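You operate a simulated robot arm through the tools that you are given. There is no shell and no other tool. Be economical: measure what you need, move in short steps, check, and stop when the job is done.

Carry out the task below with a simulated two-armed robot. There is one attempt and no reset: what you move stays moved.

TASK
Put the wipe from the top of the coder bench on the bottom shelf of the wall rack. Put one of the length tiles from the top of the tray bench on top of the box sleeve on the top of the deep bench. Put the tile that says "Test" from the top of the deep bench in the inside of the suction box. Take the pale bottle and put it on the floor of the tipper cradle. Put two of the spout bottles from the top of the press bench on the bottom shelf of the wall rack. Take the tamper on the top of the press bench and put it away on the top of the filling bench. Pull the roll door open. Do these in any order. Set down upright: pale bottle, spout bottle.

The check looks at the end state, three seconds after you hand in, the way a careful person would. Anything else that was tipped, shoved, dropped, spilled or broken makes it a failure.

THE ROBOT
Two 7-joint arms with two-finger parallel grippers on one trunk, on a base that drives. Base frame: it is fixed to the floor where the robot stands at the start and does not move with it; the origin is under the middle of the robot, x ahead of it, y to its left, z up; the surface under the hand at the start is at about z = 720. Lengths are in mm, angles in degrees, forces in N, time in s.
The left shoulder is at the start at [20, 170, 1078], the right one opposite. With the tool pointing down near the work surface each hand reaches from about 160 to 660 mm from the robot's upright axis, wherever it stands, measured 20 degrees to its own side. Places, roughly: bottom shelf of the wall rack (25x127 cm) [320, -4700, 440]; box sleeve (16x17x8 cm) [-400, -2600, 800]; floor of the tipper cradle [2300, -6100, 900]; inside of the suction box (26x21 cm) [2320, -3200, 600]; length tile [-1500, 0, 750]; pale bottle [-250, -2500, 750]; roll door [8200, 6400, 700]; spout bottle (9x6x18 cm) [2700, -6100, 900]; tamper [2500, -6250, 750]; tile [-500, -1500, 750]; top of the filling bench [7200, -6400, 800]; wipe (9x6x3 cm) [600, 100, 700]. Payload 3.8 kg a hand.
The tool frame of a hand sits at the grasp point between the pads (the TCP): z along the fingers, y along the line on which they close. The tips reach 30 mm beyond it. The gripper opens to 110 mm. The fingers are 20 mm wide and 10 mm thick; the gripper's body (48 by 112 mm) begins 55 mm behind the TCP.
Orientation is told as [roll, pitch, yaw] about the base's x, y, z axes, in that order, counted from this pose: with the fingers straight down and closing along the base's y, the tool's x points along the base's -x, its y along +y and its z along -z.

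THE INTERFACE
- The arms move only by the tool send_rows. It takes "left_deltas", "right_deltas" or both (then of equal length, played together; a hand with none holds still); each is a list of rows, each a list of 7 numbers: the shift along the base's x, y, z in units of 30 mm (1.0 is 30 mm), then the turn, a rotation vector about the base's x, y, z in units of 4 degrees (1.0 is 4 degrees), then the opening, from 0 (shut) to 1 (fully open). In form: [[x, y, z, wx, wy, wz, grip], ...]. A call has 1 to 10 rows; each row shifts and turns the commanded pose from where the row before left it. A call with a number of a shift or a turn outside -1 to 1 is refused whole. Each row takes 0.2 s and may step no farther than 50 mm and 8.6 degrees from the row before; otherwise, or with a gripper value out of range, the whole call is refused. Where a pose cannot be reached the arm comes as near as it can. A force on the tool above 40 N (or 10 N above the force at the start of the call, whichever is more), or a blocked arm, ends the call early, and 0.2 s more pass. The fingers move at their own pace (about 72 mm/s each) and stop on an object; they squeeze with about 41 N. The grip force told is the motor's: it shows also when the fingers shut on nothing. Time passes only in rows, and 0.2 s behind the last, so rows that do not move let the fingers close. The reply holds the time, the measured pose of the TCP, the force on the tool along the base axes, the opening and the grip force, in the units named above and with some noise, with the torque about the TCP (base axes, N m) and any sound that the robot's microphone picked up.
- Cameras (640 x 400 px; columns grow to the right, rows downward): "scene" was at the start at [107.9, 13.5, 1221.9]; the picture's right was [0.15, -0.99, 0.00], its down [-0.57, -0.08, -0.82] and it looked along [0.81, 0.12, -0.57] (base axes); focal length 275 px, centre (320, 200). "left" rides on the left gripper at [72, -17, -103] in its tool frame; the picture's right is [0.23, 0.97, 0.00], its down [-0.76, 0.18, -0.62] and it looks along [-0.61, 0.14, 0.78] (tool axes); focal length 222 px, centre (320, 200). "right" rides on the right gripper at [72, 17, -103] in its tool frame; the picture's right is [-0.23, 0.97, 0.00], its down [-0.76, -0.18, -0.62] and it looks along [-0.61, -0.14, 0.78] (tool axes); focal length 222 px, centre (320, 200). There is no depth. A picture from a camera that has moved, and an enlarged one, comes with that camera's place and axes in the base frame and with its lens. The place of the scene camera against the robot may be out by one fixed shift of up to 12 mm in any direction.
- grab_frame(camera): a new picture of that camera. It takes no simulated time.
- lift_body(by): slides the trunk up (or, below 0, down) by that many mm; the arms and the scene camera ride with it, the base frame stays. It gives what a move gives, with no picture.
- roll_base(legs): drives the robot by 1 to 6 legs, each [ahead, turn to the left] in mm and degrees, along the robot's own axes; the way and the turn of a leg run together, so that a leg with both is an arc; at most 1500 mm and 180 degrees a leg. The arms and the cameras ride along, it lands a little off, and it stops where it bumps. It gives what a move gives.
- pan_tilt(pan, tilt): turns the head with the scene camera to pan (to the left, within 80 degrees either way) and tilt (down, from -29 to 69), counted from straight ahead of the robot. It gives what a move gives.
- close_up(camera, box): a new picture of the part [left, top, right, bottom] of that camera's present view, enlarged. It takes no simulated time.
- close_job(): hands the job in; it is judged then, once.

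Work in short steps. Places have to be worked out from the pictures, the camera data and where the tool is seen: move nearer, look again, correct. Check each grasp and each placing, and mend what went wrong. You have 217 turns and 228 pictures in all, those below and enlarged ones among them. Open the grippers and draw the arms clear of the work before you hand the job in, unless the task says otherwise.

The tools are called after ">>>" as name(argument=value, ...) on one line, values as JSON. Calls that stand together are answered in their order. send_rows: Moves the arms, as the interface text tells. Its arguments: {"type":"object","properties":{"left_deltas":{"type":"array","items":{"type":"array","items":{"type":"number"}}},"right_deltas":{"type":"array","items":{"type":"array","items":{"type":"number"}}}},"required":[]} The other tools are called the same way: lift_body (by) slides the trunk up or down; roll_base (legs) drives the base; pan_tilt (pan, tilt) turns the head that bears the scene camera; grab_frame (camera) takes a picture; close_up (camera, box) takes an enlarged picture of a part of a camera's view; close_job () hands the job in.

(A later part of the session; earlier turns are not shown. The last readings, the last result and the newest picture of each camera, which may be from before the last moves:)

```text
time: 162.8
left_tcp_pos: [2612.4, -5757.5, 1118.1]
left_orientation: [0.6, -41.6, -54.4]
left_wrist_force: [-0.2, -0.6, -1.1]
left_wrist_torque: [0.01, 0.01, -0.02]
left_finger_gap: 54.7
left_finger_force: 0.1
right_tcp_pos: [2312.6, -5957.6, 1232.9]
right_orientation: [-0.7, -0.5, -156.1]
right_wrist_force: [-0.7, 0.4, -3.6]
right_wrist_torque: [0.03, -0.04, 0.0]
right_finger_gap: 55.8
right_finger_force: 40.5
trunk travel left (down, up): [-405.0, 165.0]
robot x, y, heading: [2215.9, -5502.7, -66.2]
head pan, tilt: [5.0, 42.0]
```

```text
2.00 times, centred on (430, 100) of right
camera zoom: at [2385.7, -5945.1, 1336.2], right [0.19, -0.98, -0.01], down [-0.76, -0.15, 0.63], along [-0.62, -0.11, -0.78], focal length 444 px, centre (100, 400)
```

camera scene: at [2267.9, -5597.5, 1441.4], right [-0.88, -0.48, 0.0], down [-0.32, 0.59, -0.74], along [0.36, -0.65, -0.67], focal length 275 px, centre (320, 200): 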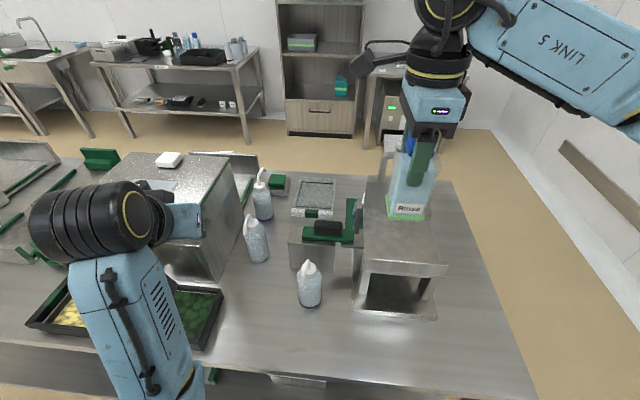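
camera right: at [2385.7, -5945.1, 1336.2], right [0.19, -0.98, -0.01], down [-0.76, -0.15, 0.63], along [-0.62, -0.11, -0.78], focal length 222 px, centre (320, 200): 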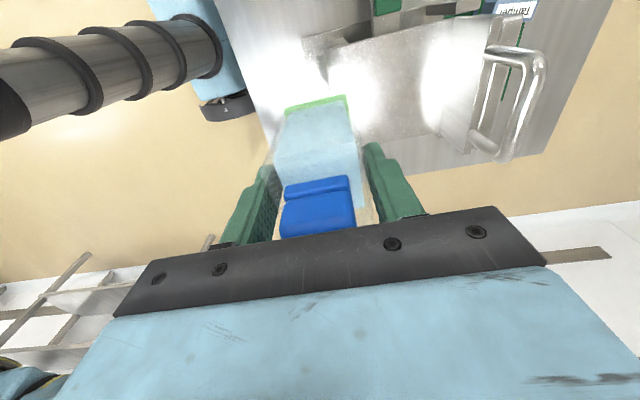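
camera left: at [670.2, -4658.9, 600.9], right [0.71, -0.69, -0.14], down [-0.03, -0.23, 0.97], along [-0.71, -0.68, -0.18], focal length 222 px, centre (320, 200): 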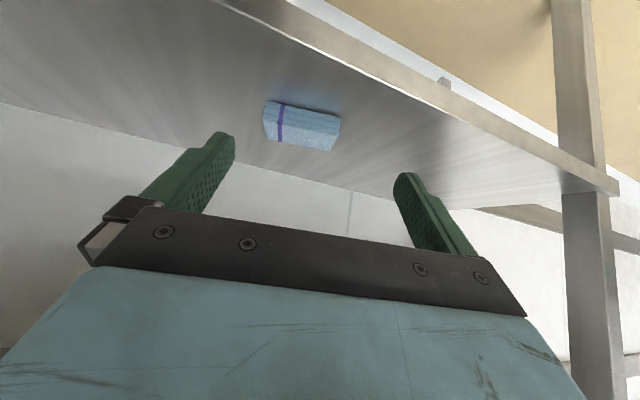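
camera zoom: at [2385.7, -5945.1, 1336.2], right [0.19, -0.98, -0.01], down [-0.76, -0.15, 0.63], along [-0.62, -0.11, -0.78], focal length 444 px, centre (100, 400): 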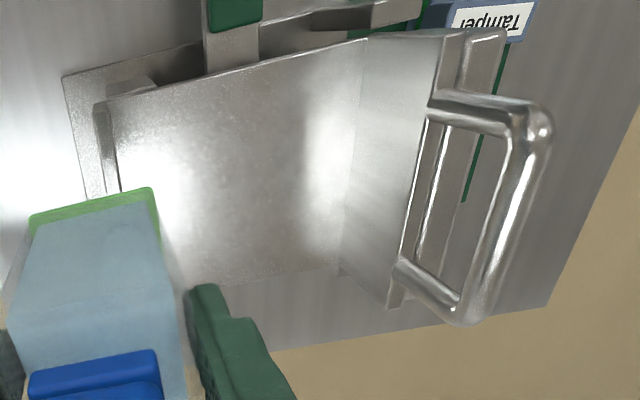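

The cradle floor is an open plate, about 182×193 mm, at z≈920, centred near (2300, -6077). I move the bottle over it and lower partway.

>>> send_rows(right_deltas=[[-0.16, -0.88, 0, 0, 0, 0, 0.3], [-0.16, -0.88, 0, 0, 0, 0, 0.3], [-0.16, -0.88, 0, 0, 0, 0, 0.3], [-0.16, -0.88, 0, 0, 0, 0, 0.3], [0, 0, -0.9, 0, 0, 0, 0.3], [0, 0, -0.9, 0, 0, 0, 0.3], [0, 0, -0.9, 0, 0, 0, 0.3], [0, 0, -0.9, 0, 0, 0, 0.3]])

>>> grab_frame(camera="right")

>>> close_up(camera="scene", box=[320, 130, 480, 330])

```text
time: 164.6
left_tcp_pos: [2610.3, -5757.6, 1118.1]
left_orientation: [0.7, -41.5, -54.4]
left_wrist_force: [0.1, 0.3, -0.4]
left_wrist_torque: [-0.02, -0.04, 0.0]
left_finger_gap: 55.0
left_finger_force: 0.0
right_tcp_pos: [2291.4, -6062.5, 1125.8]
right_orientation: [-0.7, -0.4, -156.2]
right_wrist_force: [-0.5, 1.0, -4.0]
right_wrist_torque: [0.03, 0.01, 0.02]
right_finger_gap: 55.7
right_finger_force: 41.4
trunk travel left (down, up): [-405.0, 165.0]
robot x, y, heading: [2218.6, -5503.9, -66.4]
head pan, tilt: [5.0, 42.0]
```

```text
171 pictures are left
camera right: at [2366.2, -6050.7, 1228.5], right [0.19, -0.98, -0.01], down [-0.76, -0.15, 0.63], along [-0.62, -0.11, -0.78], focal length 222 px, centre (320, 200)
```

right: 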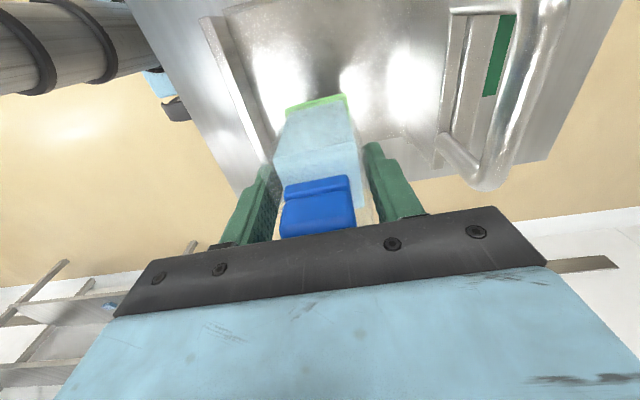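

```text
2.00 times, centred on (400, 230) of scene
camera zoom: at [2267.3, -5597.7, 1441.4], right [-0.88, -0.48, 0.0], down [-0.32, 0.59, -0.74], along [0.36, -0.65, -0.67], focal length 551 px, centre (160, 140)
```

zoom: 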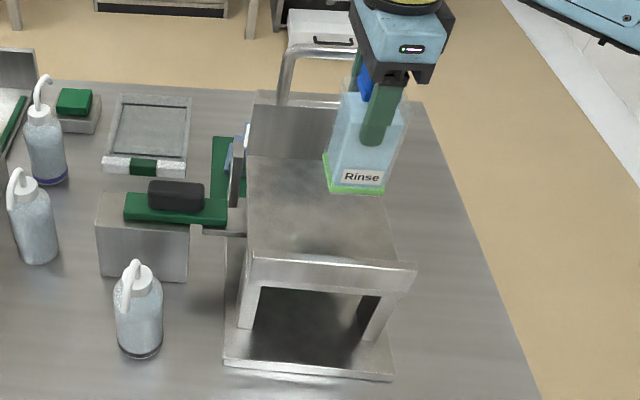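

The bottle is centred over the cradle floor. I lower it slowly to contact.

>>> send_rows(right_deltas=[[0, 0, -0.7, 0, 0, 0, 0.3], [0, 0, -0.6, 0, 0, 0, 0.3], [0, 0, -0.3, 0, 0, 0, 0.3], [0, 0, -0.2, 0, 0, 0, 0.3], [0, 0, -0.15, 0, 0, 0, 0.3], [0, 0, -0.15, 0, 0, 0, 0.3], [0, 0, -0.15, 0, 0, 0, 0.3], [0, 0, -0.15, 0, 0, 0, 0.3]])

>>> close_up(camera="scene", box=[320, 130, 480, 330])

```text
time: 166.4
left_tcp_pos: [2610.8, -5758.4, 1119.2]
left_orientation: [0.6, -41.5, -54.3]
left_wrist_force: [-0.5, 0.0, -0.1]
left_wrist_torque: [0.02, 0.0, 0.03]
left_finger_gap: 55.1
left_finger_force: 0.1
right_tcp_pos: [2292.5, -6063.5, 1053.6]
right_orientation: [-0.7, -0.4, -156.2]
right_wrist_force: [0.4, -0.2, -4.0]
right_wrist_torque: [0.03, -0.01, -0.02]
right_finger_gap: 55.8
right_finger_force: 41.0
trunk travel left (down, up): [-405.0, 165.0]
robot x, y, heading: [2220.0, -5508.0, -66.2]
head pan, tilt: [5.0, 42.0]
```

```text
2.00 times, centred on (400, 230) of scene
camera zoom: at [2267.4, -5597.3, 1441.4], right [-0.88, -0.48, 0.0], down [-0.32, 0.59, -0.74], along [0.36, -0.65, -0.67], focal length 551 px, centre (160, 140)
```

zoom: 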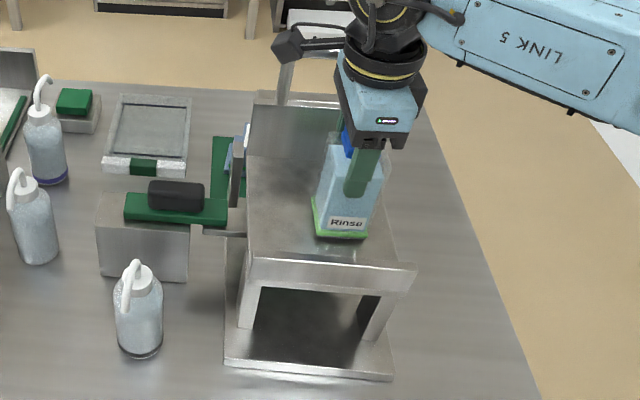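

Not yet in contact, so I continue down in small steps.

>>> send_rows(right_deltas=[[0, 0, -0.15, 0, 0, 0, 0.3], [0, 0, -0.15, 0, 0, 0, 0.3], [0, 0, -0.15, 0, 0, 0, 0.3], [0, 0, -0.15, 0, 0, 0, 0.3], [0, 0, -0.15, 0, 0, 0, 0.3], [0, 0, -0.15, 0, 0, 0, 0.3], [0, 0, -0.15, 0, 0, 0, 0.3], [0, 0, -0.15, 0, 0, 0, 0.3]])

>>> close_up(camera="scene", box=[320, 130, 480, 330])

```text
time: 167.7
left_tcp_pos: [2611.2, -5756.1, 1118.7]
left_orientation: [0.6, -41.6, -54.4]
left_wrist_force: [-0.2, 0.2, 0.3]
left_wrist_torque: [0.0, 0.0, 0.02]
left_finger_gap: 55.1
left_finger_force: 0.1
right_tcp_pos: [2293.7, -6063.5, 1037.2]
right_orientation: [-0.1, 0.0, -156.1]
right_wrist_force: [-2.7, 4.3, 12.3]
right_wrist_torque: [-0.06, 0.57, -0.17]
right_finger_gap: 55.9
right_finger_force: 40.7
trunk travel left (down, up): [-405.0, 165.0]
robot x, y, heading: [2218.4, -5502.8, -66.2]
head pan, tilt: [5.0, 42.0]
stopped in row 6 (right hand): the force on the tool passed its limit at 43 N (the readings are from after the stop); the commanded pose is now the measured one
```

```text
2.00 times, centred on (400, 230) of scene
camera zoom: at [2267.2, -5596.3, 1441.2], right [-0.88, -0.48, 0.0], down [-0.32, 0.59, -0.74], along [0.36, -0.65, -0.67], focal length 551 px, centre (160, 140)
```

zoom: 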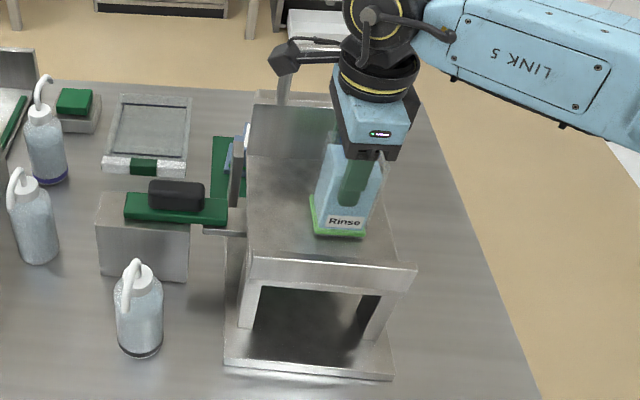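

Bottle is standing on the floor (z≈898). I release and lift straight up.

>>> send_rows(right_deltas=[[0, 0, 0.03, 0, 0, 0, 0.85], [0, 0, 0, 0, 0, 0, 0.85], [0, 0, 0, 0, 0, 0, 0.85], [0, 0, 0.5, 0, 0, 0, 0.85], [0, 0, 1, 0, 0, 0, 0.85], [0, 0, 1, 0, 0, 0, 0.85], [0, 0, 1, 0, 0, 0, 0.85], [0, 0, 1, 0, 0, 0, 0.85], [0, 0, 1, 0, 0, 0, 0.85]])

>>> close_up(camera="scene", box=[240, 100, 480, 330])

>>> grab_frame(camera="right")

```text
time: 169.7
left_tcp_pos: [2612.1, -5755.8, 1118.4]
left_orientation: [0.4, -41.6, -54.5]
left_wrist_force: [-0.1, 0.6, 0.2]
left_wrist_torque: [0.0, -0.01, 0.01]
left_finger_gap: 55.0
left_finger_force: 0.0
right_tcp_pos: [2294.0, -6065.0, 1201.2]
right_orientation: [-0.2, -0.1, -156.3]
right_wrist_force: [0.1, -0.2, -0.3]
right_wrist_torque: [0.04, 0.02, 0.02]
right_finger_gap: 93.4
right_finger_force: 0.1
trunk travel left (down, up): [-405.0, 165.0]
robot x, y, heading: [2220.7, -5503.1, -66.3]
head pan, tilt: [5.0, 42.0]
```

```text
1.74 times, centred on (360, 215) of scene
camera zoom: at [2267.5, -5596.6, 1441.5], right [-0.88, -0.48, 0.0], down [-0.32, 0.59, -0.74], along [0.36, -0.65, -0.67], focal length 479 px, centre (250, 174)
```

zoom: 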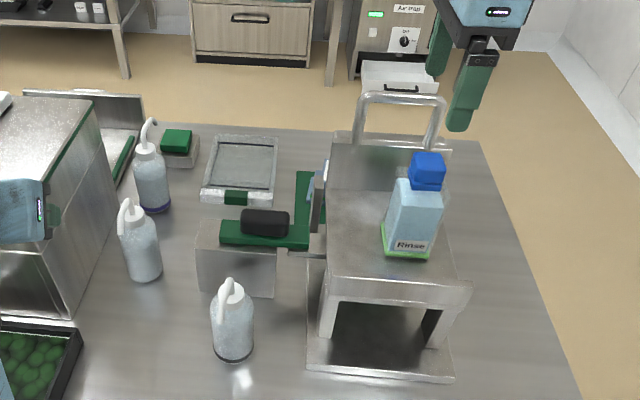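

```text
166 pictures are left
camera right: at [2367.2, -6051.8, 1305.6], right [0.19, -0.98, 0.0], down [-0.77, -0.15, 0.63], along [-0.61, -0.11, -0.78], focal length 222 px, centre (320, 200)
```

right: 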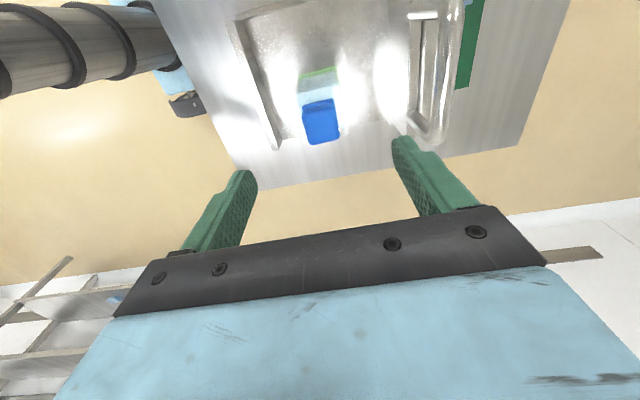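

The pale bottle stands upright in the cradle. I move the right hand left to look at the item labelled "Tamper" and at the spout bottles.

>>> send_rows(right_deltas=[[0.9, 0.0, 0.3, 0, 0, 0, 0.85], [0.9, 0.0, 0.3, 0, 0, 0, 0.85], [0.9, 0.0, 0, 0, 0, 0, 0.85], [0.9, 0.0, 0, 0, 0, 0, 0.85], [0.9, 0.0, 0, 0, 0, 0, 0.85], [0.9, 0.0, 0, 0, 0, 0, 0.85], [0.9, 0, 0, 0, 0, 0, 0.85]])

>>> grab_frame(camera="right")

>>> grab_frame(camera="left")

```text
time: 171.3
left_tcp_pos: [2611.2, -5757.3, 1119.0]
left_orientation: [0.6, -41.4, -54.5]
left_wrist_force: [-0.3, -0.2, -0.4]
left_wrist_torque: [0.04, -0.01, -0.01]
left_finger_gap: 54.9
left_finger_force: 0.0
right_tcp_pos: [2447.1, -6048.7, 1213.2]
right_orientation: [-0.1, -0.1, -156.1]
right_wrist_force: [-0.1, 0.8, -0.5]
right_wrist_torque: [0.0, -0.01, 0.01]
right_finger_gap: 93.6
right_finger_force: 0.0
right hand out of reach, approached as far as the arm can: row 6, 7
trunk travel left (down, up): [-405.0, 165.0]
robot x, y, heading: [2214.9, -5503.9, -66.5]
head pan, tilt: [5.0, 42.0]
```

```text
165 pictures are left
camera right: at [2519.1, -6036.3, 1316.8], right [0.19, -0.98, 0.0], down [-0.77, -0.15, 0.63], along [-0.61, -0.11, -0.78], focal length 222 px, centre (320, 200)
```

right: 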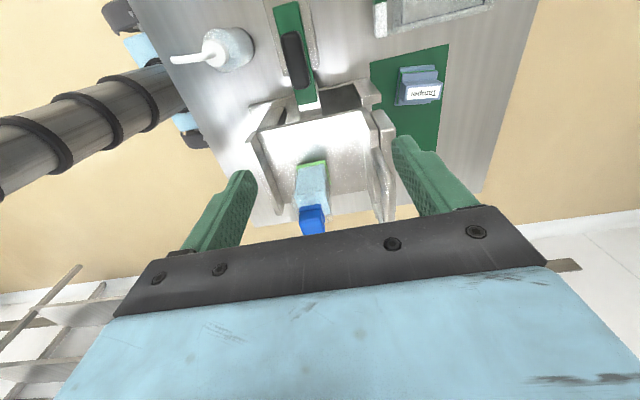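

```text
164 pictures are left
camera left: at [2525.9, -5667.3, 1148.7], right [0.69, 0.71, -0.14], down [0.23, -0.03, 0.97], along [0.69, -0.7, -0.18], focal length 222 px, centre (320, 200)
```

left: 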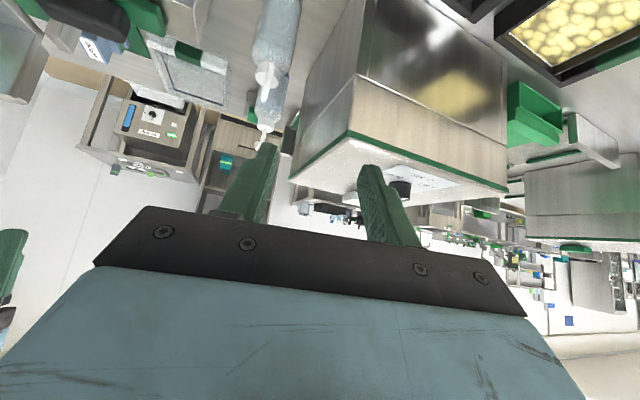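

>>> close_up(camera="right", box=[350, 30, 480, 160])

>>> close_up(camera="right", box=[160, 0, 320, 100])

```text
3.08 times, centred on (415, 95) of right
camera zoom: at [2519.1, -6036.3, 1316.8], right [0.19, -0.98, 0.0], down [-0.77, -0.15, 0.63], along [-0.61, -0.11, -0.78], focal length 684 px, centre (28, 523)
```

zoom: 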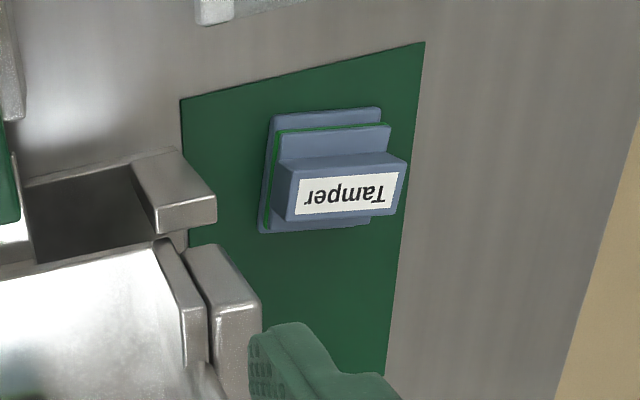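

```text
4.00 times, centred on (240, 50) of right
camera zoom: at [2519.1, -6036.3, 1316.8], right [0.19, -0.98, 0.0], down [-0.77, -0.15, 0.63], along [-0.61, -0.11, -0.78], focal length 888 px, centre (640, 800)
```

zoom: 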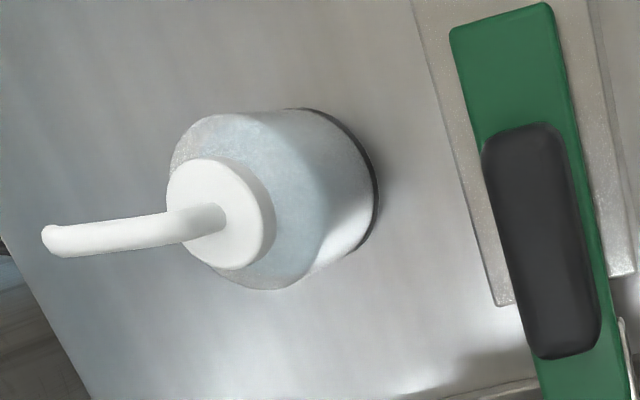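

The tamper (a labelled blue block on a green board, about (2454, -6274)) is best reached later from the bench's right end. I tuck the right hand, lower the trunk, and prepare the left hand for the front spout bottle.

>>> send_rows(right_deltas=[[-0.8, 0.4, 0.3, 0, 0, 0, 0.85], [-0.8, 0.4, 0.3, 0, 0, 0, 0.85], [-0.8, 0.4, 0.3, 0, 0, 0, 0.85], [-0.8, 0.4, 0.3, 0, 0, 0, 0.85], [-0.8, 0.4, 0.3, 0, 0, 0, 0.85], [-0.8, 0.4, 0.2, 0, 0, 0, 0.85], [-0.8, 0.5, 0.2, 0, 0, 0, 0.85], [-0.8, 0.5, 0, 0, 0, 0, 0.85], [-0.7, 0.5, 0, 0, 0, 0, 0.85]])

>>> lift_body(by=-180)

>>> grab_frame(camera="left")

>>> grab_frame(camera="scene")

```text
time: 173.3
left_tcp_pos: [2611.1, -5755.8, 1118.2]
left_orientation: [0.6, -41.6, -54.4]
left_wrist_force: [-0.7, -0.4, 0.7]
left_wrist_torque: [-0.01, 0.03, 0.03]
left_finger_gap: 54.8
left_finger_force: 0.0
right_tcp_pos: [2231.5, -5931.8, 1269.8]
right_orientation: [-0.2, -0.2, -156.2]
right_wrist_force: [-0.1, 0.9, 1.0]
right_wrist_torque: [0.0, 0.0, -0.03]
right_finger_gap: 93.5
right_finger_force: 0.0
trunk travel left (down, up): [-405.0, 165.0]
robot x, y, heading: [2218.5, -5505.1, -66.4]
head pan, tilt: [5.0, 42.0]
```

```text
time: 175.3
left_tcp_pos: [2610.8, -5756.5, 938.3]
left_orientation: [0.6, -41.7, -54.3]
left_wrist_force: [0.4, 0.4, 0.6]
left_wrist_torque: [0.03, 0.01, -0.01]
left_finger_gap: 54.8
left_finger_force: 0.1
right_tcp_pos: [2232.2, -5931.0, 1091.2]
right_orientation: [-0.1, -0.1, -156.1]
right_wrist_force: [0.0, -0.3, 1.1]
right_wrist_torque: [-0.01, 0.02, -0.01]
right_finger_gap: 93.6
right_finger_force: 0.1
trunk travel left (down, up): [-225.0, 345.0]
robot x, y, heading: [2217.6, -5505.1, -66.2]
head pan, tilt: [5.0, 42.0]
```

```text
161 pictures are left
camera left: at [2525.9, -5667.1, 968.8], right [0.69, 0.71, -0.14], down [0.23, -0.03, 0.97], along [0.69, -0.7, -0.18], focal length 222 px, centre (320, 200)
```

left: 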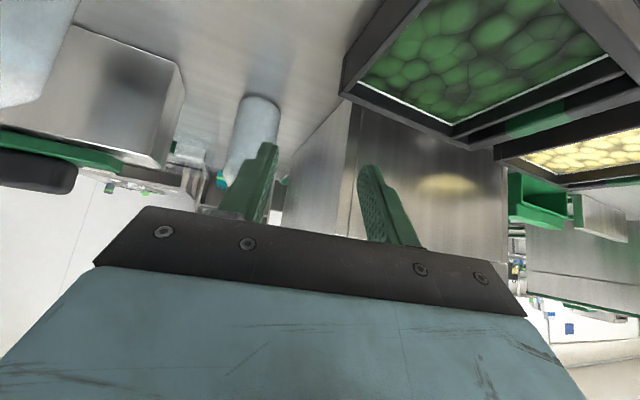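

```text
160 pictures are left
camera scene: at [2267.4, -5596.9, 1261.6], right [-0.88, -0.48, 0.0], down [-0.32, 0.59, -0.74], along [0.36, -0.65, -0.67], focal length 275 px, centre (320, 200)
```

scene: 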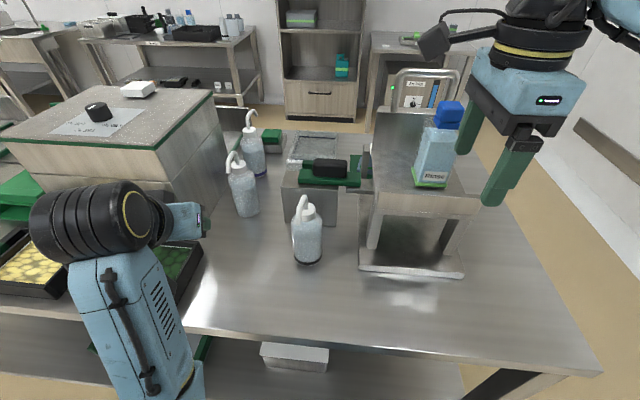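

The scene and wrist estimates for the bottles differ a bit, so I'll line up with the wrist camera up close. I back off 200 mm and tilt the left hand to nearly horizontal, facing the front spout bottle.

>>> roll_base(legs=[[-200, 0]])

>>> send_rows(left_deltas=[[-0.5, -0.2, 0, 0, 0, -0.97, 1], [-0.5, -0.2, 0, 0, 0, -0.97, 1], [-0.5, -0.2, 0, 0, 0, -0.97, 1], [-0.5, -0.2, 0, -0.93, -0.41, 0, 1], [-0.5, -0.2, 0, -0.93, -0.41, 0, 1], [-0.5, -0.2, 0, -0.93, -0.41, 0, 1], [-0.5, -0.2, 0, -0.93, -0.41, 0, 1], [0, 0, -0.3, -0.93, -0.41, 0, 1], [0, 0, -0.3, -0.93, -0.41, 0, 1], [0, 0, -0.4, -0.93, -0.41, 0, 1]])

>>> grab_frame(camera="left")

>>> grab_frame(camera="scene")

```text
time: 176.9
left_tcp_pos: [2530.9, -5572.1, 938.5]
left_orientation: [0.6, -41.6, -54.3]
left_wrist_force: [1.0, 0.1, 0.4]
left_wrist_torque: [-0.04, -0.02, 0.01]
left_finger_gap: 54.9
left_finger_force: 0.0
right_tcp_pos: [2151.2, -5747.7, 1090.6]
right_orientation: [-0.1, -0.1, -156.1]
right_wrist_force: [-0.2, 0.8, 0.2]
right_wrist_torque: [-0.04, -0.01, 0.0]
right_finger_gap: 93.5
right_finger_force: 0.1
trunk travel left (down, up): [-225.0, 345.0]
robot x, y, heading: [2142.5, -5321.6, -66.2]
head pan, tilt: [5.0, 42.0]
```

```text
time: 179.1
left_tcp_pos: [2428.7, -5623.0, 906.8]
left_orientation: [0.0, -70.1, -65.4]
left_wrist_force: [0.4, 0.7, 0.1]
left_wrist_torque: [0.01, 0.0, 0.0]
left_finger_gap: 110.1
left_finger_force: 0.1
left hand out of reach, approached as far as the arm can: row 4
right_tcp_pos: [2152.4, -5748.3, 1090.1]
right_orientation: [-0.2, -0.1, -155.9]
right_wrist_force: [0.1, -0.3, -1.0]
right_wrist_torque: [0.02, 0.0, 0.03]
right_finger_gap: 93.4
right_finger_force: 0.2
trunk travel left (down, up): [-225.0, 345.0]
robot x, y, heading: [2137.2, -5319.2, -66.4]
head pan, tilt: [5.0, 42.0]
```

```text
159 pictures are left
camera left: at [2362.6, -5518.0, 874.9], right [0.85, 0.48, -0.21], down [0.03, 0.37, 0.93], along [0.52, -0.8, 0.3], focal length 222 px, centre (320, 200)
```

left: 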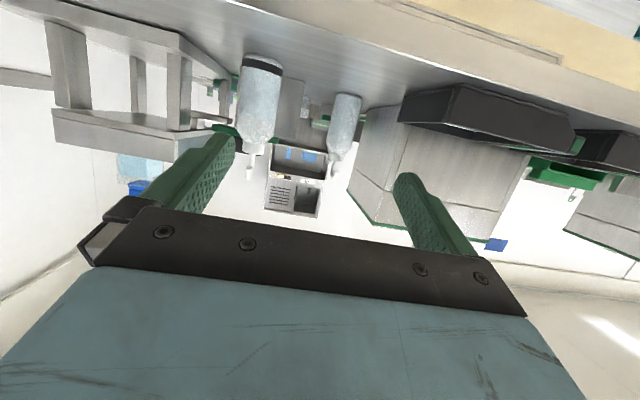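

```text
158 pictures are left
camera scene: at [2187.1, -5413.6, 1261.5], right [-0.88, -0.48, 0.0], down [-0.32, 0.59, -0.74], along [0.36, -0.65, -0.67], focal length 275 px, centre (320, 200)
```

scene: 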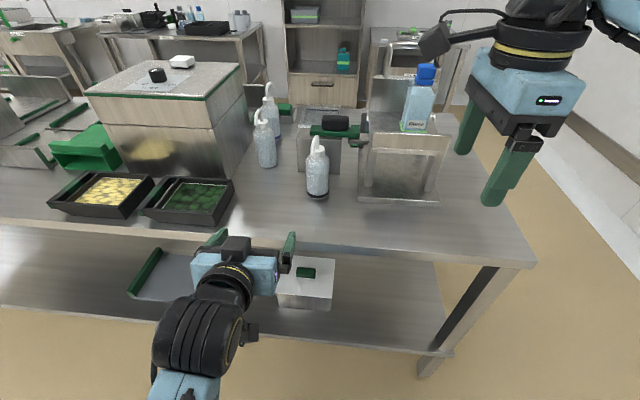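

Triangulating several views, the press bench top is at z≈805, not 720, and bottle 1 stands at about (2450, -5868). I shift the left hand sideways to line up and check.

>>> send_rows(left_deltas=[[-0.83, -0.38, -0.2, 0, 0, 0, 1], [-0.83, -0.38, -0.2, 0, 0, 0, 1], [-0.83, -0.38, -0.2, 0, 0, 0, 1], [0.3, -0.65, 0, 0, 0, 0, 1], [0.3, -0.65, 0, 0, 0, 0, 1]])

>>> grab_frame(camera="left")

>>> grab_frame(camera="scene")

```text
time: 180.5
left_tcp_pos: [2381.7, -5683.5, 861.2]
left_orientation: [16.0, -68.2, -81.8]
left_wrist_force: [0.1, 0.8, -0.5]
left_wrist_torque: [-0.01, -0.02, 0.0]
left_finger_gap: 109.6
left_finger_force: 0.0
right_tcp_pos: [2152.8, -5747.9, 1090.1]
right_orientation: [-0.3, -0.1, -156.0]
right_wrist_force: [0.8, 0.4, -0.4]
right_wrist_torque: [0.0, -0.01, 0.0]
right_finger_gap: 93.8
right_finger_force: 0.1
trunk travel left (down, up): [-225.0, 345.0]
robot x, y, heading: [2135.3, -5324.0, -66.3]
head pan, tilt: [5.0, 42.0]
stopped in row 5 (left hand): the arm was blocked; the commanded pose is now the measured one
```

```text
157 pictures are left
camera left: at [2321.6, -5575.2, 832.2], right [0.88, 0.46, -0.11], down [-0.05, 0.32, 0.95], along [0.47, -0.83, 0.3], focal length 222 px, centre (320, 200)
```

left: 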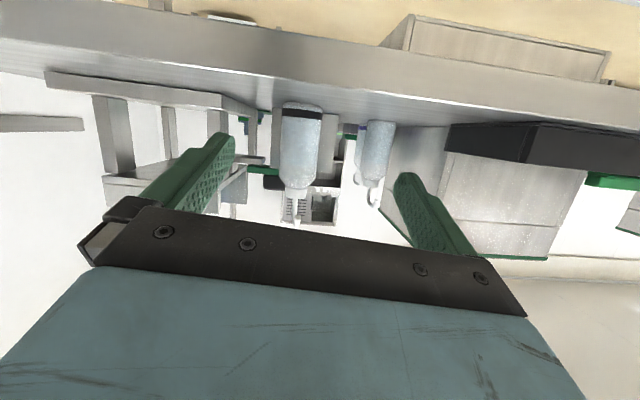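

```text
156 pictures are left
camera scene: at [2187.2, -5413.9, 1261.5], right [-0.88, -0.48, 0.0], down [-0.32, 0.59, -0.74], along [0.36, -0.65, -0.67], focal length 275 px, centre (320, 200)
```

scene: 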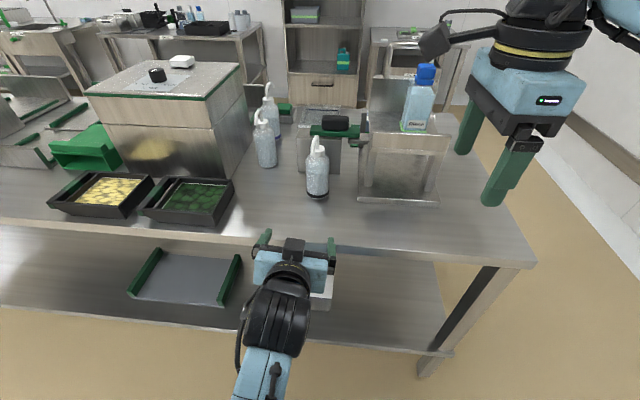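

The arm hit a joint limit because it was too tucked. I back the base up 150 mm, level the hand, raise to z≈885, and look again.

>>> roll_base(legs=[[-150, 0]])

>>> send_rows(left_deltas=[[0.4, -0.9, 0.3, 0, 0, 0, 1], [0.4, -0.9, 0.3, -0.32, 0.66, 0.28, 1], [0.4, -0.9, 0.3, -0.32, 0.66, 0.28, 1]])

>>> grab_frame(camera="left")

```text
time: 181.9
left_tcp_pos: [2320.8, -5546.7, 863.5]
left_orientation: [15.9, -68.3, -81.8]
left_wrist_force: [-0.6, 0.4, 0.3]
left_wrist_torque: [0.01, -0.07, 0.02]
left_finger_gap: 109.9
left_finger_force: 0.1
right_tcp_pos: [2091.4, -5612.2, 1089.3]
right_orientation: [-0.1, -0.2, -156.1]
right_wrist_force: [-0.5, 0.3, -0.1]
right_wrist_torque: [-0.04, -0.01, -0.01]
right_finger_gap: 93.4
right_finger_force: 0.1
trunk travel left (down, up): [-225.0, 345.0]
robot x, y, heading: [2080.7, -5186.8, -66.5]
head pan, tilt: [5.0, 42.0]
```

```text
time: 182.7
left_tcp_pos: [2361.7, -5622.7, 882.9]
left_orientation: [3.1, -68.6, -67.7]
left_wrist_force: [0.8, -0.7, 0.0]
left_wrist_torque: [-0.01, -0.01, -0.04]
left_finger_gap: 110.3
left_finger_force: 0.0
right_tcp_pos: [2093.8, -5612.6, 1089.3]
right_orientation: [-0.2, -0.2, -156.0]
right_wrist_force: [-0.7, 0.1, -0.8]
right_wrist_torque: [-0.03, 0.0, 0.02]
right_finger_gap: 93.6
right_finger_force: 0.0
trunk travel left (down, up): [-225.0, 345.0]
robot x, y, heading: [2081.2, -5182.4, -66.0]
head pan, tilt: [5.0, 42.0]
```

```text
155 pictures are left
camera left: at [2294.6, -5519.3, 853.4], right [0.85, 0.49, -0.19], down [0.02, 0.34, 0.94], along [0.53, -0.8, 0.28], focal length 222 px, centre (320, 200)
```

left: 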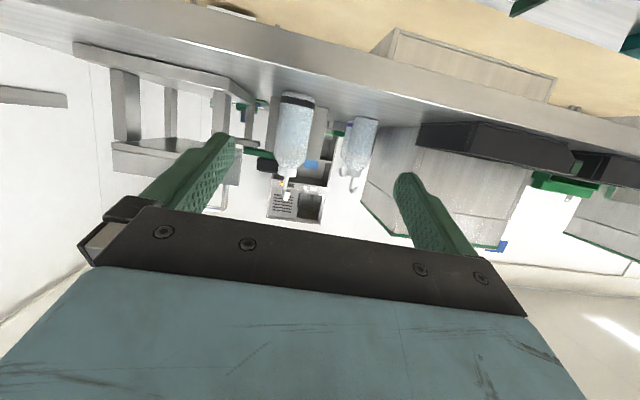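

The bottle lies about 260 mm ahead and 26 mm to the right of the hand. I correct and advance partway.

>>> send_rows(left_deltas=[[0.28, -0.97, 0.03, 0, 0, 0, 1], [0.28, -0.97, 0.03, 0, 0, 0, 1], [0.28, -0.97, 0.03, 0, 0, 0, 1], [0.28, -0.97, 0.03, 0, 0, 0, 1], [0.28, -0.97, 0.03, 0, 0, 0, 1]])

>>> grab_frame(camera="left")

>>> grab_frame(camera="scene")

```text
time: 184.1
left_tcp_pos: [2435.6, -5757.1, 865.6]
left_orientation: [9.9, -67.4, -71.9]
left_wrist_force: [0.0, 0.3, 0.2]
left_wrist_torque: [0.0, 0.0, 0.01]
left_finger_gap: 110.3
left_finger_force: 0.0
right_tcp_pos: [2093.1, -5612.4, 1089.6]
right_orientation: [-0.2, -0.2, -156.2]
right_wrist_force: [0.0, 0.5, 0.6]
right_wrist_torque: [-0.03, 0.01, -0.01]
right_finger_gap: 93.5
right_finger_force: 0.0
trunk travel left (down, up): [-225.0, 345.0]
robot x, y, heading: [2080.6, -5184.3, -66.1]
head pan, tilt: [5.0, 42.0]
stopped in row 5 (left hand): the arm was blocked; the commanded pose is now the measured one
```

```text
154 pictures are left
camera left: at [2366.6, -5653.2, 838.2], right [0.84, 0.53, -0.14], down [-0.03, 0.31, 0.95], along [0.55, -0.79, 0.27], focal length 222 px, centre (320, 200)
```

left: 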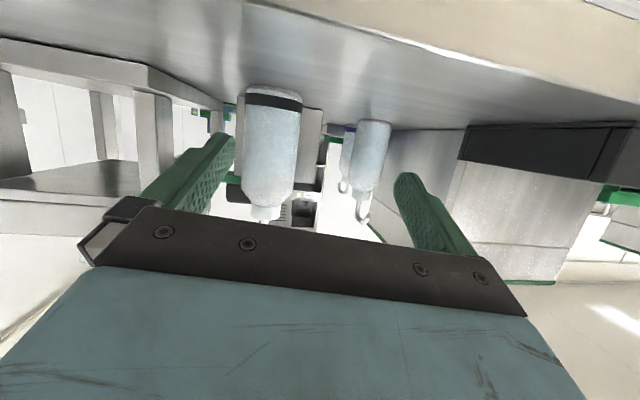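

```text
153 pictures are left
camera scene: at [2127.2, -5277.5, 1261.5], right [-0.88, -0.48, 0.0], down [-0.32, 0.59, -0.74], along [0.36, -0.65, -0.67], focal length 275 px, centre (320, 200)
```

scene: 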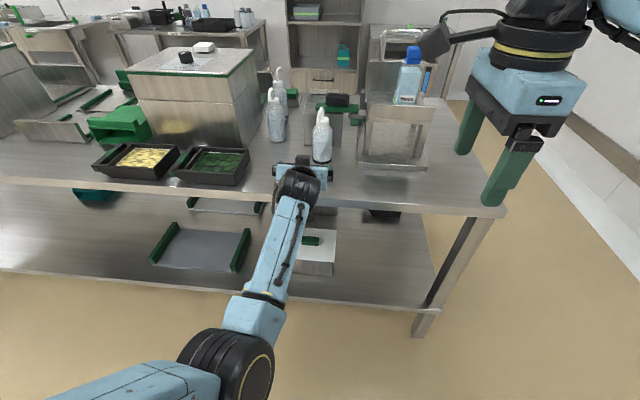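

The forearm came up from below and met the bench edge. I ease back, raise the trunk so the arm comes from above, and lower the hand again.

>>> send_rows(left_deltas=[[-0.4, 0.9, 0.3, 0, 0, 0, 1], [-0.2, 0.5, 0.3, 0, 0, 0, 1]])

>>> lift_body(by=260)

>>> send_rows(left_deltas=[[0, 0, -0.9, -0.2, 0.42, 0.18, 1], [0, 0, -0.9, -0.2, 0.42, 0.18, 1], [0, 0, -0.9, 0, 0, 0, 1], [0, 0, -0.9, 0, 0, 0, 1], [0, 0, -0.9, 0, 0, 0, 1], [0, 0, -0.9, 0, 0, 0, 1], [0, 0, -0.9, 0, 0, 0, 1], [0, 0, -0.8, 0, 0, 0, 1]])

>>> grab_frame(camera="left")

>>> grab_frame(camera="scene")

```text
time: 184.7
left_tcp_pos: [2421.7, -5714.1, 883.0]
left_orientation: [11.2, -67.4, -72.7]
left_wrist_force: [0.3, 1.0, -0.3]
left_wrist_torque: [-0.03, 0.04, -0.03]
left_finger_gap: 110.0
left_finger_force: 0.0
right_tcp_pos: [2093.3, -5612.7, 1090.3]
right_orientation: [-0.2, -0.2, -156.1]
right_wrist_force: [-0.9, -1.0, -0.2]
right_wrist_torque: [0.0, 0.02, 0.0]
right_finger_gap: 93.4
right_finger_force: 0.0
trunk travel left (down, up): [-225.0, 345.0]
robot x, y, heading: [2076.7, -5186.5, -66.3]
head pan, tilt: [5.0, 42.0]
```

```text
time: 187.4
left_tcp_pos: [2420.2, -5713.7, 1142.9]
left_orientation: [11.3, -67.3, -73.0]
left_wrist_force: [0.9, -0.2, 0.5]
left_wrist_torque: [-0.02, 0.01, 0.03]
left_finger_gap: 109.8
left_finger_force: 0.0
right_tcp_pos: [2092.4, -5612.0, 1350.5]
right_orientation: [-0.2, -0.1, -156.0]
right_wrist_force: [0.3, 0.2, 1.4]
right_wrist_torque: [-0.02, 0.01, 0.0]
right_finger_gap: 93.5
right_finger_force: 0.1
trunk travel left (down, up): [-485.0, 85.0]
robot x, y, heading: [2082.1, -5187.9, -66.0]
head pan, tilt: [5.0, 42.0]
```

```text
time: 189.2
left_tcp_pos: [2411.8, -5718.7, 934.1]
left_orientation: [-0.8, -67.6, -60.5]
left_wrist_force: [0.5, -0.5, -0.8]
left_wrist_torque: [-0.02, 0.05, -0.04]
left_finger_gap: 110.1
left_finger_force: 0.0
right_tcp_pos: [2091.7, -5612.8, 1349.1]
right_orientation: [-0.2, -0.2, -156.1]
right_wrist_force: [0.6, 0.2, 0.0]
right_wrist_torque: [0.0, 0.02, -0.01]
right_finger_gap: 93.7
right_finger_force: 0.1
trunk travel left (down, up): [-485.0, 85.0]
robot x, y, heading: [2080.1, -5184.0, -66.4]
head pan, tilt: [5.0, 42.0]
```

```text
152 pictures are left
camera left: at [2339.4, -5617.9, 906.9], right [0.81, 0.54, -0.22], down [0.02, 0.34, 0.94], along [0.58, -0.77, 0.26], focal length 222 px, centre (320, 200)
```

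left: 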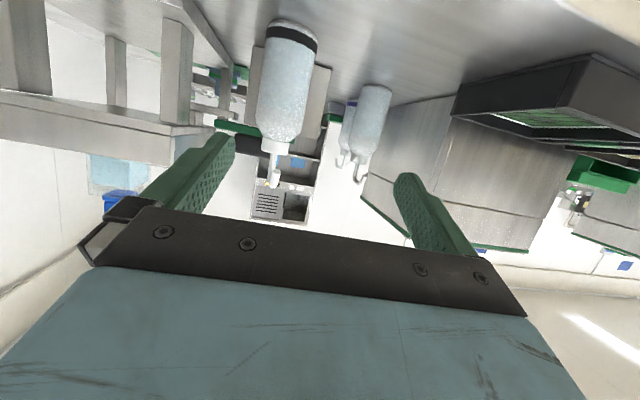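

```text
151 pictures are left
camera scene: at [2126.6, -5278.6, 1521.4], right [-0.88, -0.48, 0.0], down [-0.32, 0.59, -0.74], along [0.36, -0.65, -0.67], focal length 275 px, centre (320, 200)
```

scene: 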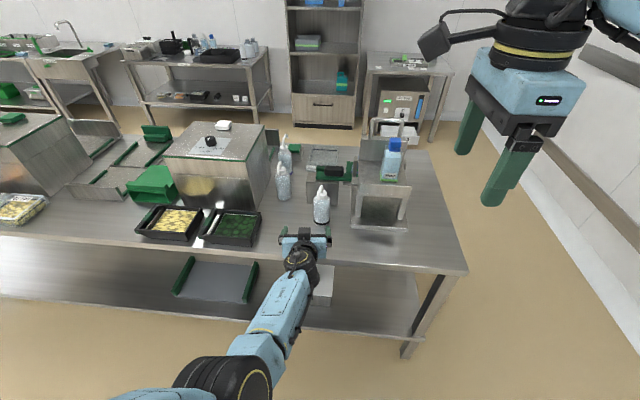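

Now the forearm comes from above. I shift right 37 mm, lower to z≈885, and advance 90 mm.

>>> send_rows(left_deltas=[[-0.54, -0.3, -0.8, 0, 0, 0, 1], [-0.54, -0.3, -0.8, 0, 0, 0, 1], [0.48, -0.87, 0, 0, 0, 0, 1], [0.48, -0.87, 0, 0, 0, 0, 1], [0.48, -0.87, 0, 0, 0, 0, 1]])

>>> grab_frame(camera="left")

>>> close_up(camera="scene", box=[240, 150, 400, 270])

```text
time: 190.4
left_tcp_pos: [2398.1, -5726.4, 901.2]
left_orientation: [-0.1, -67.6, -61.1]
left_wrist_force: [0.0, -0.3, 0.1]
left_wrist_torque: [0.0, -0.02, 0.0]
left_finger_gap: 109.9
left_finger_force: 0.0
left hand out of reach, approached as far as the arm can: row 2, 3, 4, 5
right_tcp_pos: [2092.4, -5611.8, 1350.6]
right_orientation: [-0.1, -0.1, -156.1]
right_wrist_force: [0.2, 0.3, 0.9]
right_wrist_torque: [0.0, 0.0, 0.07]
right_finger_gap: 93.5
right_finger_force: 0.0
trunk travel left (down, up): [-485.0, 85.0]
robot x, y, heading: [2079.8, -5187.2, -66.2]
head pan, tilt: [5.0, 42.0]
```

```text
150 pictures are left
camera left: at [2324.3, -5625.3, 874.9], right [0.81, 0.54, -0.21], down [0.02, 0.34, 0.94], along [0.58, -0.77, 0.26], focal length 222 px, centre (320, 200)
```

left: 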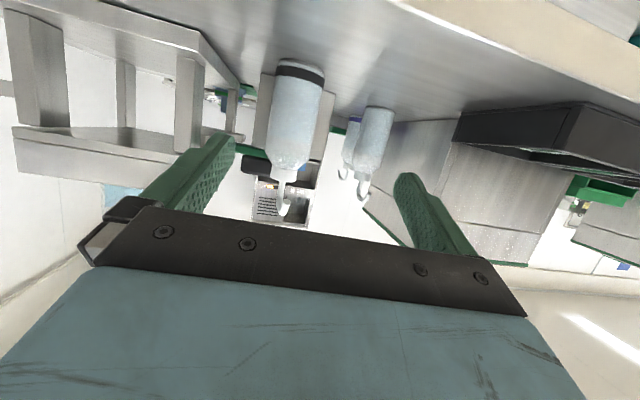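

```text
3.33 times, centred on (320, 210) of scene
camera zoom: at [2127.1, -5277.4, 1521.5], right [-0.88, -0.48, 0.0], down [-0.32, 0.59, -0.74], along [0.36, -0.65, -0.67], focal length 918 px, centre (320, 167)
```

zoom: 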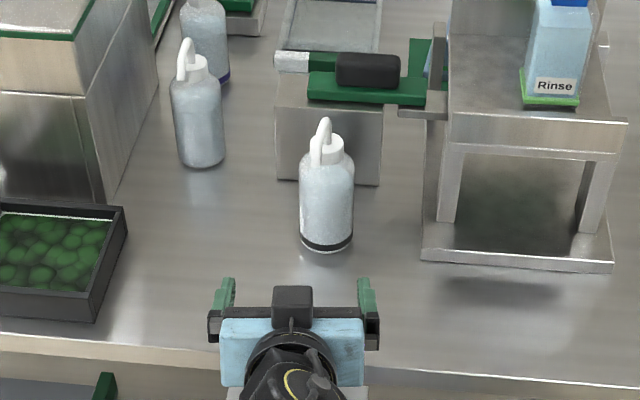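

The arm is at full stretch. I drive the base 80 mm closer, keeping the hand just short of the bottle, then re-level.

>>> roll_base(legs=[[80, 0]])

>>> send_rows(left_deltas=[[-0.2, -0.1, -0.25, 0, 0, 0, 1], [-0.2, -0.1, -0.25, 0, 0, 0, 1]])

>>> grab_frame(camera="left")

```text
time: 191.4
left_tcp_pos: [2430.3, -5799.1, 899.7]
left_orientation: [-0.2, -67.5, -61.1]
left_wrist_force: [-0.4, 0.0, -0.2]
left_wrist_torque: [0.0, 0.01, -0.01]
left_finger_gap: 109.8
left_finger_force: 0.0
right_tcp_pos: [2124.5, -5686.0, 1350.0]
right_orientation: [-0.2, -0.1, -156.0]
right_wrist_force: [-0.2, -0.3, 0.1]
right_wrist_torque: [0.03, 0.01, -0.03]
right_finger_gap: 93.4
right_finger_force: 0.1
trunk travel left (down, up): [-485.0, 85.0]
robot x, y, heading: [2110.0, -5259.4, -66.5]
head pan, tilt: [5.0, 42.0]
```

```text
time: 192.0
left_tcp_pos: [2428.6, -5798.6, 899.9]
left_orientation: [-0.1, -67.5, -61.2]
left_wrist_force: [1.0, 0.1, 0.0]
left_wrist_torque: [-0.01, 0.02, 0.02]
left_finger_gap: 110.0
left_finger_force: 0.0
left hand out of reach, approached as far as the arm can: row 1, 2
right_tcp_pos: [2124.8, -5686.1, 1350.1]
right_orientation: [-0.2, -0.1, -156.0]
right_wrist_force: [0.1, -0.1, -0.3]
right_wrist_torque: [-0.03, 0.01, 0.03]
right_finger_gap: 93.5
right_finger_force: 0.0
trunk travel left (down, up): [-485.0, 85.0]
robot x, y, heading: [2111.5, -5259.1, -66.1]
head pan, tilt: [5.0, 42.0]
```

```text
148 pictures are left
camera left: at [2356.4, -5698.4, 874.5], right [0.81, 0.54, -0.21], down [0.02, 0.34, 0.94], along [0.58, -0.77, 0.26], focal length 222 px, centre (320, 200)
```

left: 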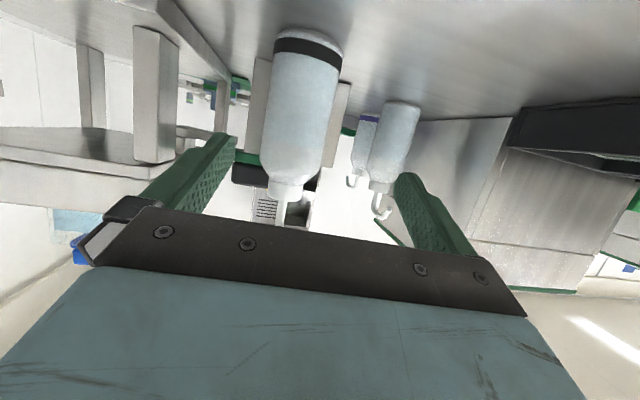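

I raise the hand 120 mm and lower the trunk the same amount to gain forward reach.

>>> send_rows(left_deltas=[[-0.3, 0.5, 1, 0, 0, 0, 1], [0, 0, 1, 0, 0, 0, 1], [0, 0, 1, 0, 0, 0, 1], [0, 0, 1, 0, 0, 0, 1]])

>>> lift_body(by=-120)

>>> grab_frame(camera="left")

```text
time: 193.0
left_tcp_pos: [2420.1, -5783.3, 1019.3]
left_orientation: [-0.3, -67.4, -61.1]
left_wrist_force: [-0.4, -0.1, -0.5]
left_wrist_torque: [0.01, 0.02, 0.01]
left_finger_gap: 110.1
left_finger_force: 0.0
right_tcp_pos: [2124.5, -5685.5, 1350.2]
right_orientation: [-0.2, -0.2, -156.1]
right_wrist_force: [-0.1, -0.3, -0.2]
right_wrist_torque: [-0.03, -0.02, 0.03]
right_finger_gap: 93.3
right_finger_force: 0.0
trunk travel left (down, up): [-485.0, 85.0]
robot x, y, heading: [2115.3, -5253.3, -66.1]
head pan, tilt: [5.0, 42.0]
```

```text
time: 194.5
left_tcp_pos: [2421.0, -5782.1, 900.1]
left_orientation: [-0.1, -67.6, -61.0]
left_wrist_force: [-0.4, -0.5, -0.4]
left_wrist_torque: [-0.03, -0.03, 0.01]
left_finger_gap: 109.9
left_finger_force: 0.1
right_tcp_pos: [2125.7, -5684.3, 1231.1]
right_orientation: [-0.3, -0.1, -156.1]
right_wrist_force: [0.4, -0.2, 0.5]
right_wrist_torque: [-0.02, 0.02, -0.01]
right_finger_gap: 93.7
right_finger_force: 0.1
trunk travel left (down, up): [-365.0, 205.0]
robot x, y, heading: [2111.4, -5259.8, -65.9]
head pan, tilt: [5.0, 42.0]
```

```text
147 pictures are left
camera left: at [2347.3, -5682.6, 874.5], right [0.81, 0.54, -0.21], down [0.02, 0.34, 0.94], along [0.58, -0.77, 0.26], focal length 222 px, centre (320, 200)
```

left: 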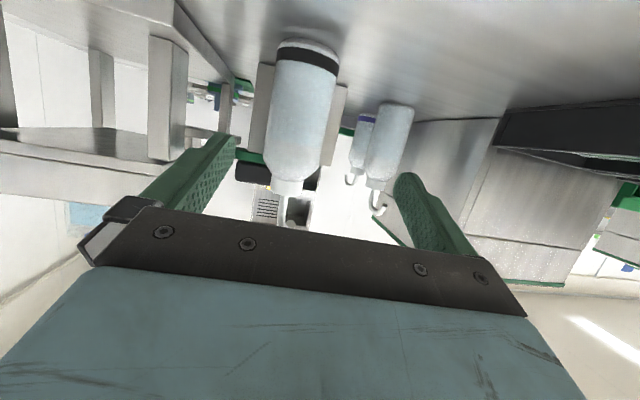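

Bottle is 87 mm ahead, 19 mm right. I correct and advance onto it.

>>> send_rows(left_deltas=[[-0.27, -0.55, -0.2, 0, 0, 0, 1], [0.2, -0.75, -0.1, 0, 0, 0, 1], [0.45, -0.8, -0.1, 0, 0, 0, 1], [0.42, -0.7, 0, 0, 0, 0, 1]])

>>> grab_frame(camera="left")

>>> close_up(camera="scene", box=[240, 130, 440, 270])

```text
time: 195.5
left_tcp_pos: [2441.3, -5868.7, 888.9]
left_orientation: [-0.6, -67.4, -61.0]
left_wrist_force: [0.2, 0.0, -0.6]
left_wrist_torque: [0.0, -0.06, 0.03]
left_finger_gap: 110.3
left_finger_force: 0.1
right_tcp_pos: [2123.9, -5685.6, 1229.0]
right_orientation: [-0.2, 0.0, -156.1]
right_wrist_force: [-0.3, -0.6, 0.6]
right_wrist_torque: [0.03, 0.01, -0.02]
right_finger_gap: 93.5
right_finger_force: 0.0
trunk travel left (down, up): [-365.0, 205.0]
robot x, y, heading: [2112.5, -5258.5, -66.2]
head pan, tilt: [5.0, 42.0]
```

```text
146 pictures are left
camera left: at [2368.0, -5767.7, 862.5], right [0.81, 0.54, -0.21], down [0.02, 0.34, 0.94], along [0.58, -0.77, 0.26], focal length 222 px, centre (320, 200)
```

left: 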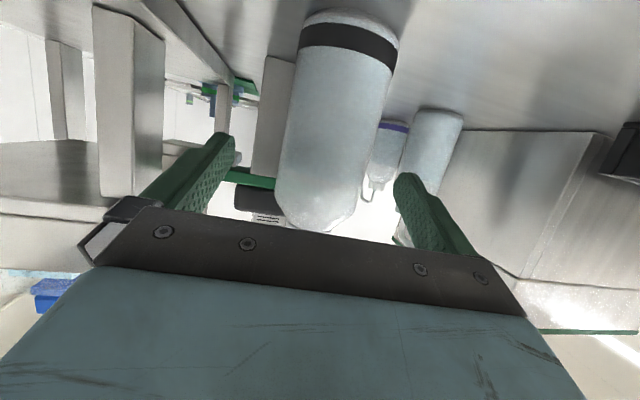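

```text
2.86 times, centred on (340, 200) of scene
camera zoom: at [2158.1, -5351.4, 1401.4], right [-0.88, -0.48, 0.0], down [-0.32, 0.59, -0.74], along [0.36, -0.65, -0.67], focal length 787 px, centre (263, 200)
```

zoom: 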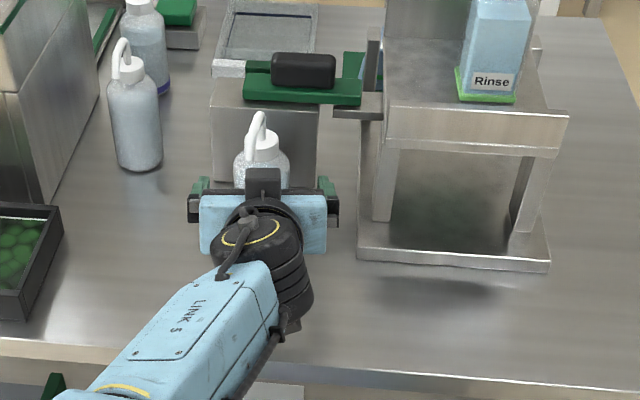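

The bottle is ~15 mm further in. I advance slightly and close.

>>> send_rows(left_deltas=[[0.28, -0.4, 0, 0, 0, 0, 1], [0, 0, 0, 0, 0, 0, 0.3], [0, 0, 0, 0, 0, 0, 0.3], [0, 0, 0, 0, 0, 0, 0.3], [0, 0, 0, 0, 0, 0, 0.3]])

>>> grab_frame(camera="left")

```text
time: 196.7
left_tcp_pos: [2448.6, -5873.2, 887.6]
left_orientation: [-0.1, -67.6, -61.2]
left_wrist_force: [0.1, -0.3, 1.9]
left_wrist_torque: [-0.02, -0.02, -0.03]
left_finger_gap: 56.2
left_finger_force: 40.7
left hand out of reach, approached as far as the arm can: row 1
right_tcp_pos: [2124.1, -5684.9, 1230.3]
right_orientation: [-0.2, -0.2, -156.3]
right_wrist_force: [0.3, 0.1, -0.4]
right_wrist_torque: [-0.02, -0.01, 0.03]
right_finger_gap: 93.4
right_finger_force: 0.0
trunk travel left (down, up): [-365.0, 205.0]
robot x, y, heading: [2108.5, -5253.8, -66.4]
head pan, tilt: [5.0, 42.0]
```

```text
144 pictures are left
camera left: at [2375.2, -5772.7, 862.5], right [0.81, 0.54, -0.21], down [0.02, 0.34, 0.94], along [0.58, -0.77, 0.26], focal length 222 px, centre (320, 200)
```

left: 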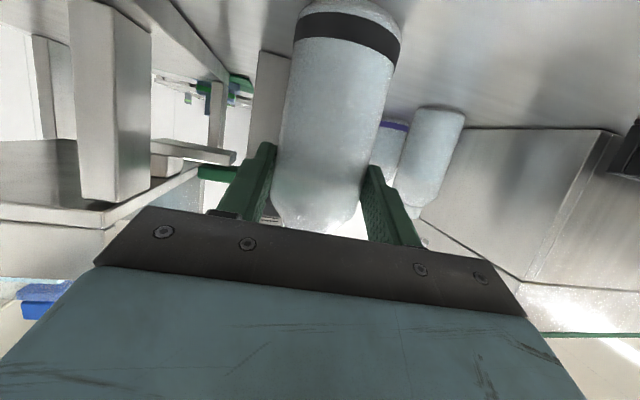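

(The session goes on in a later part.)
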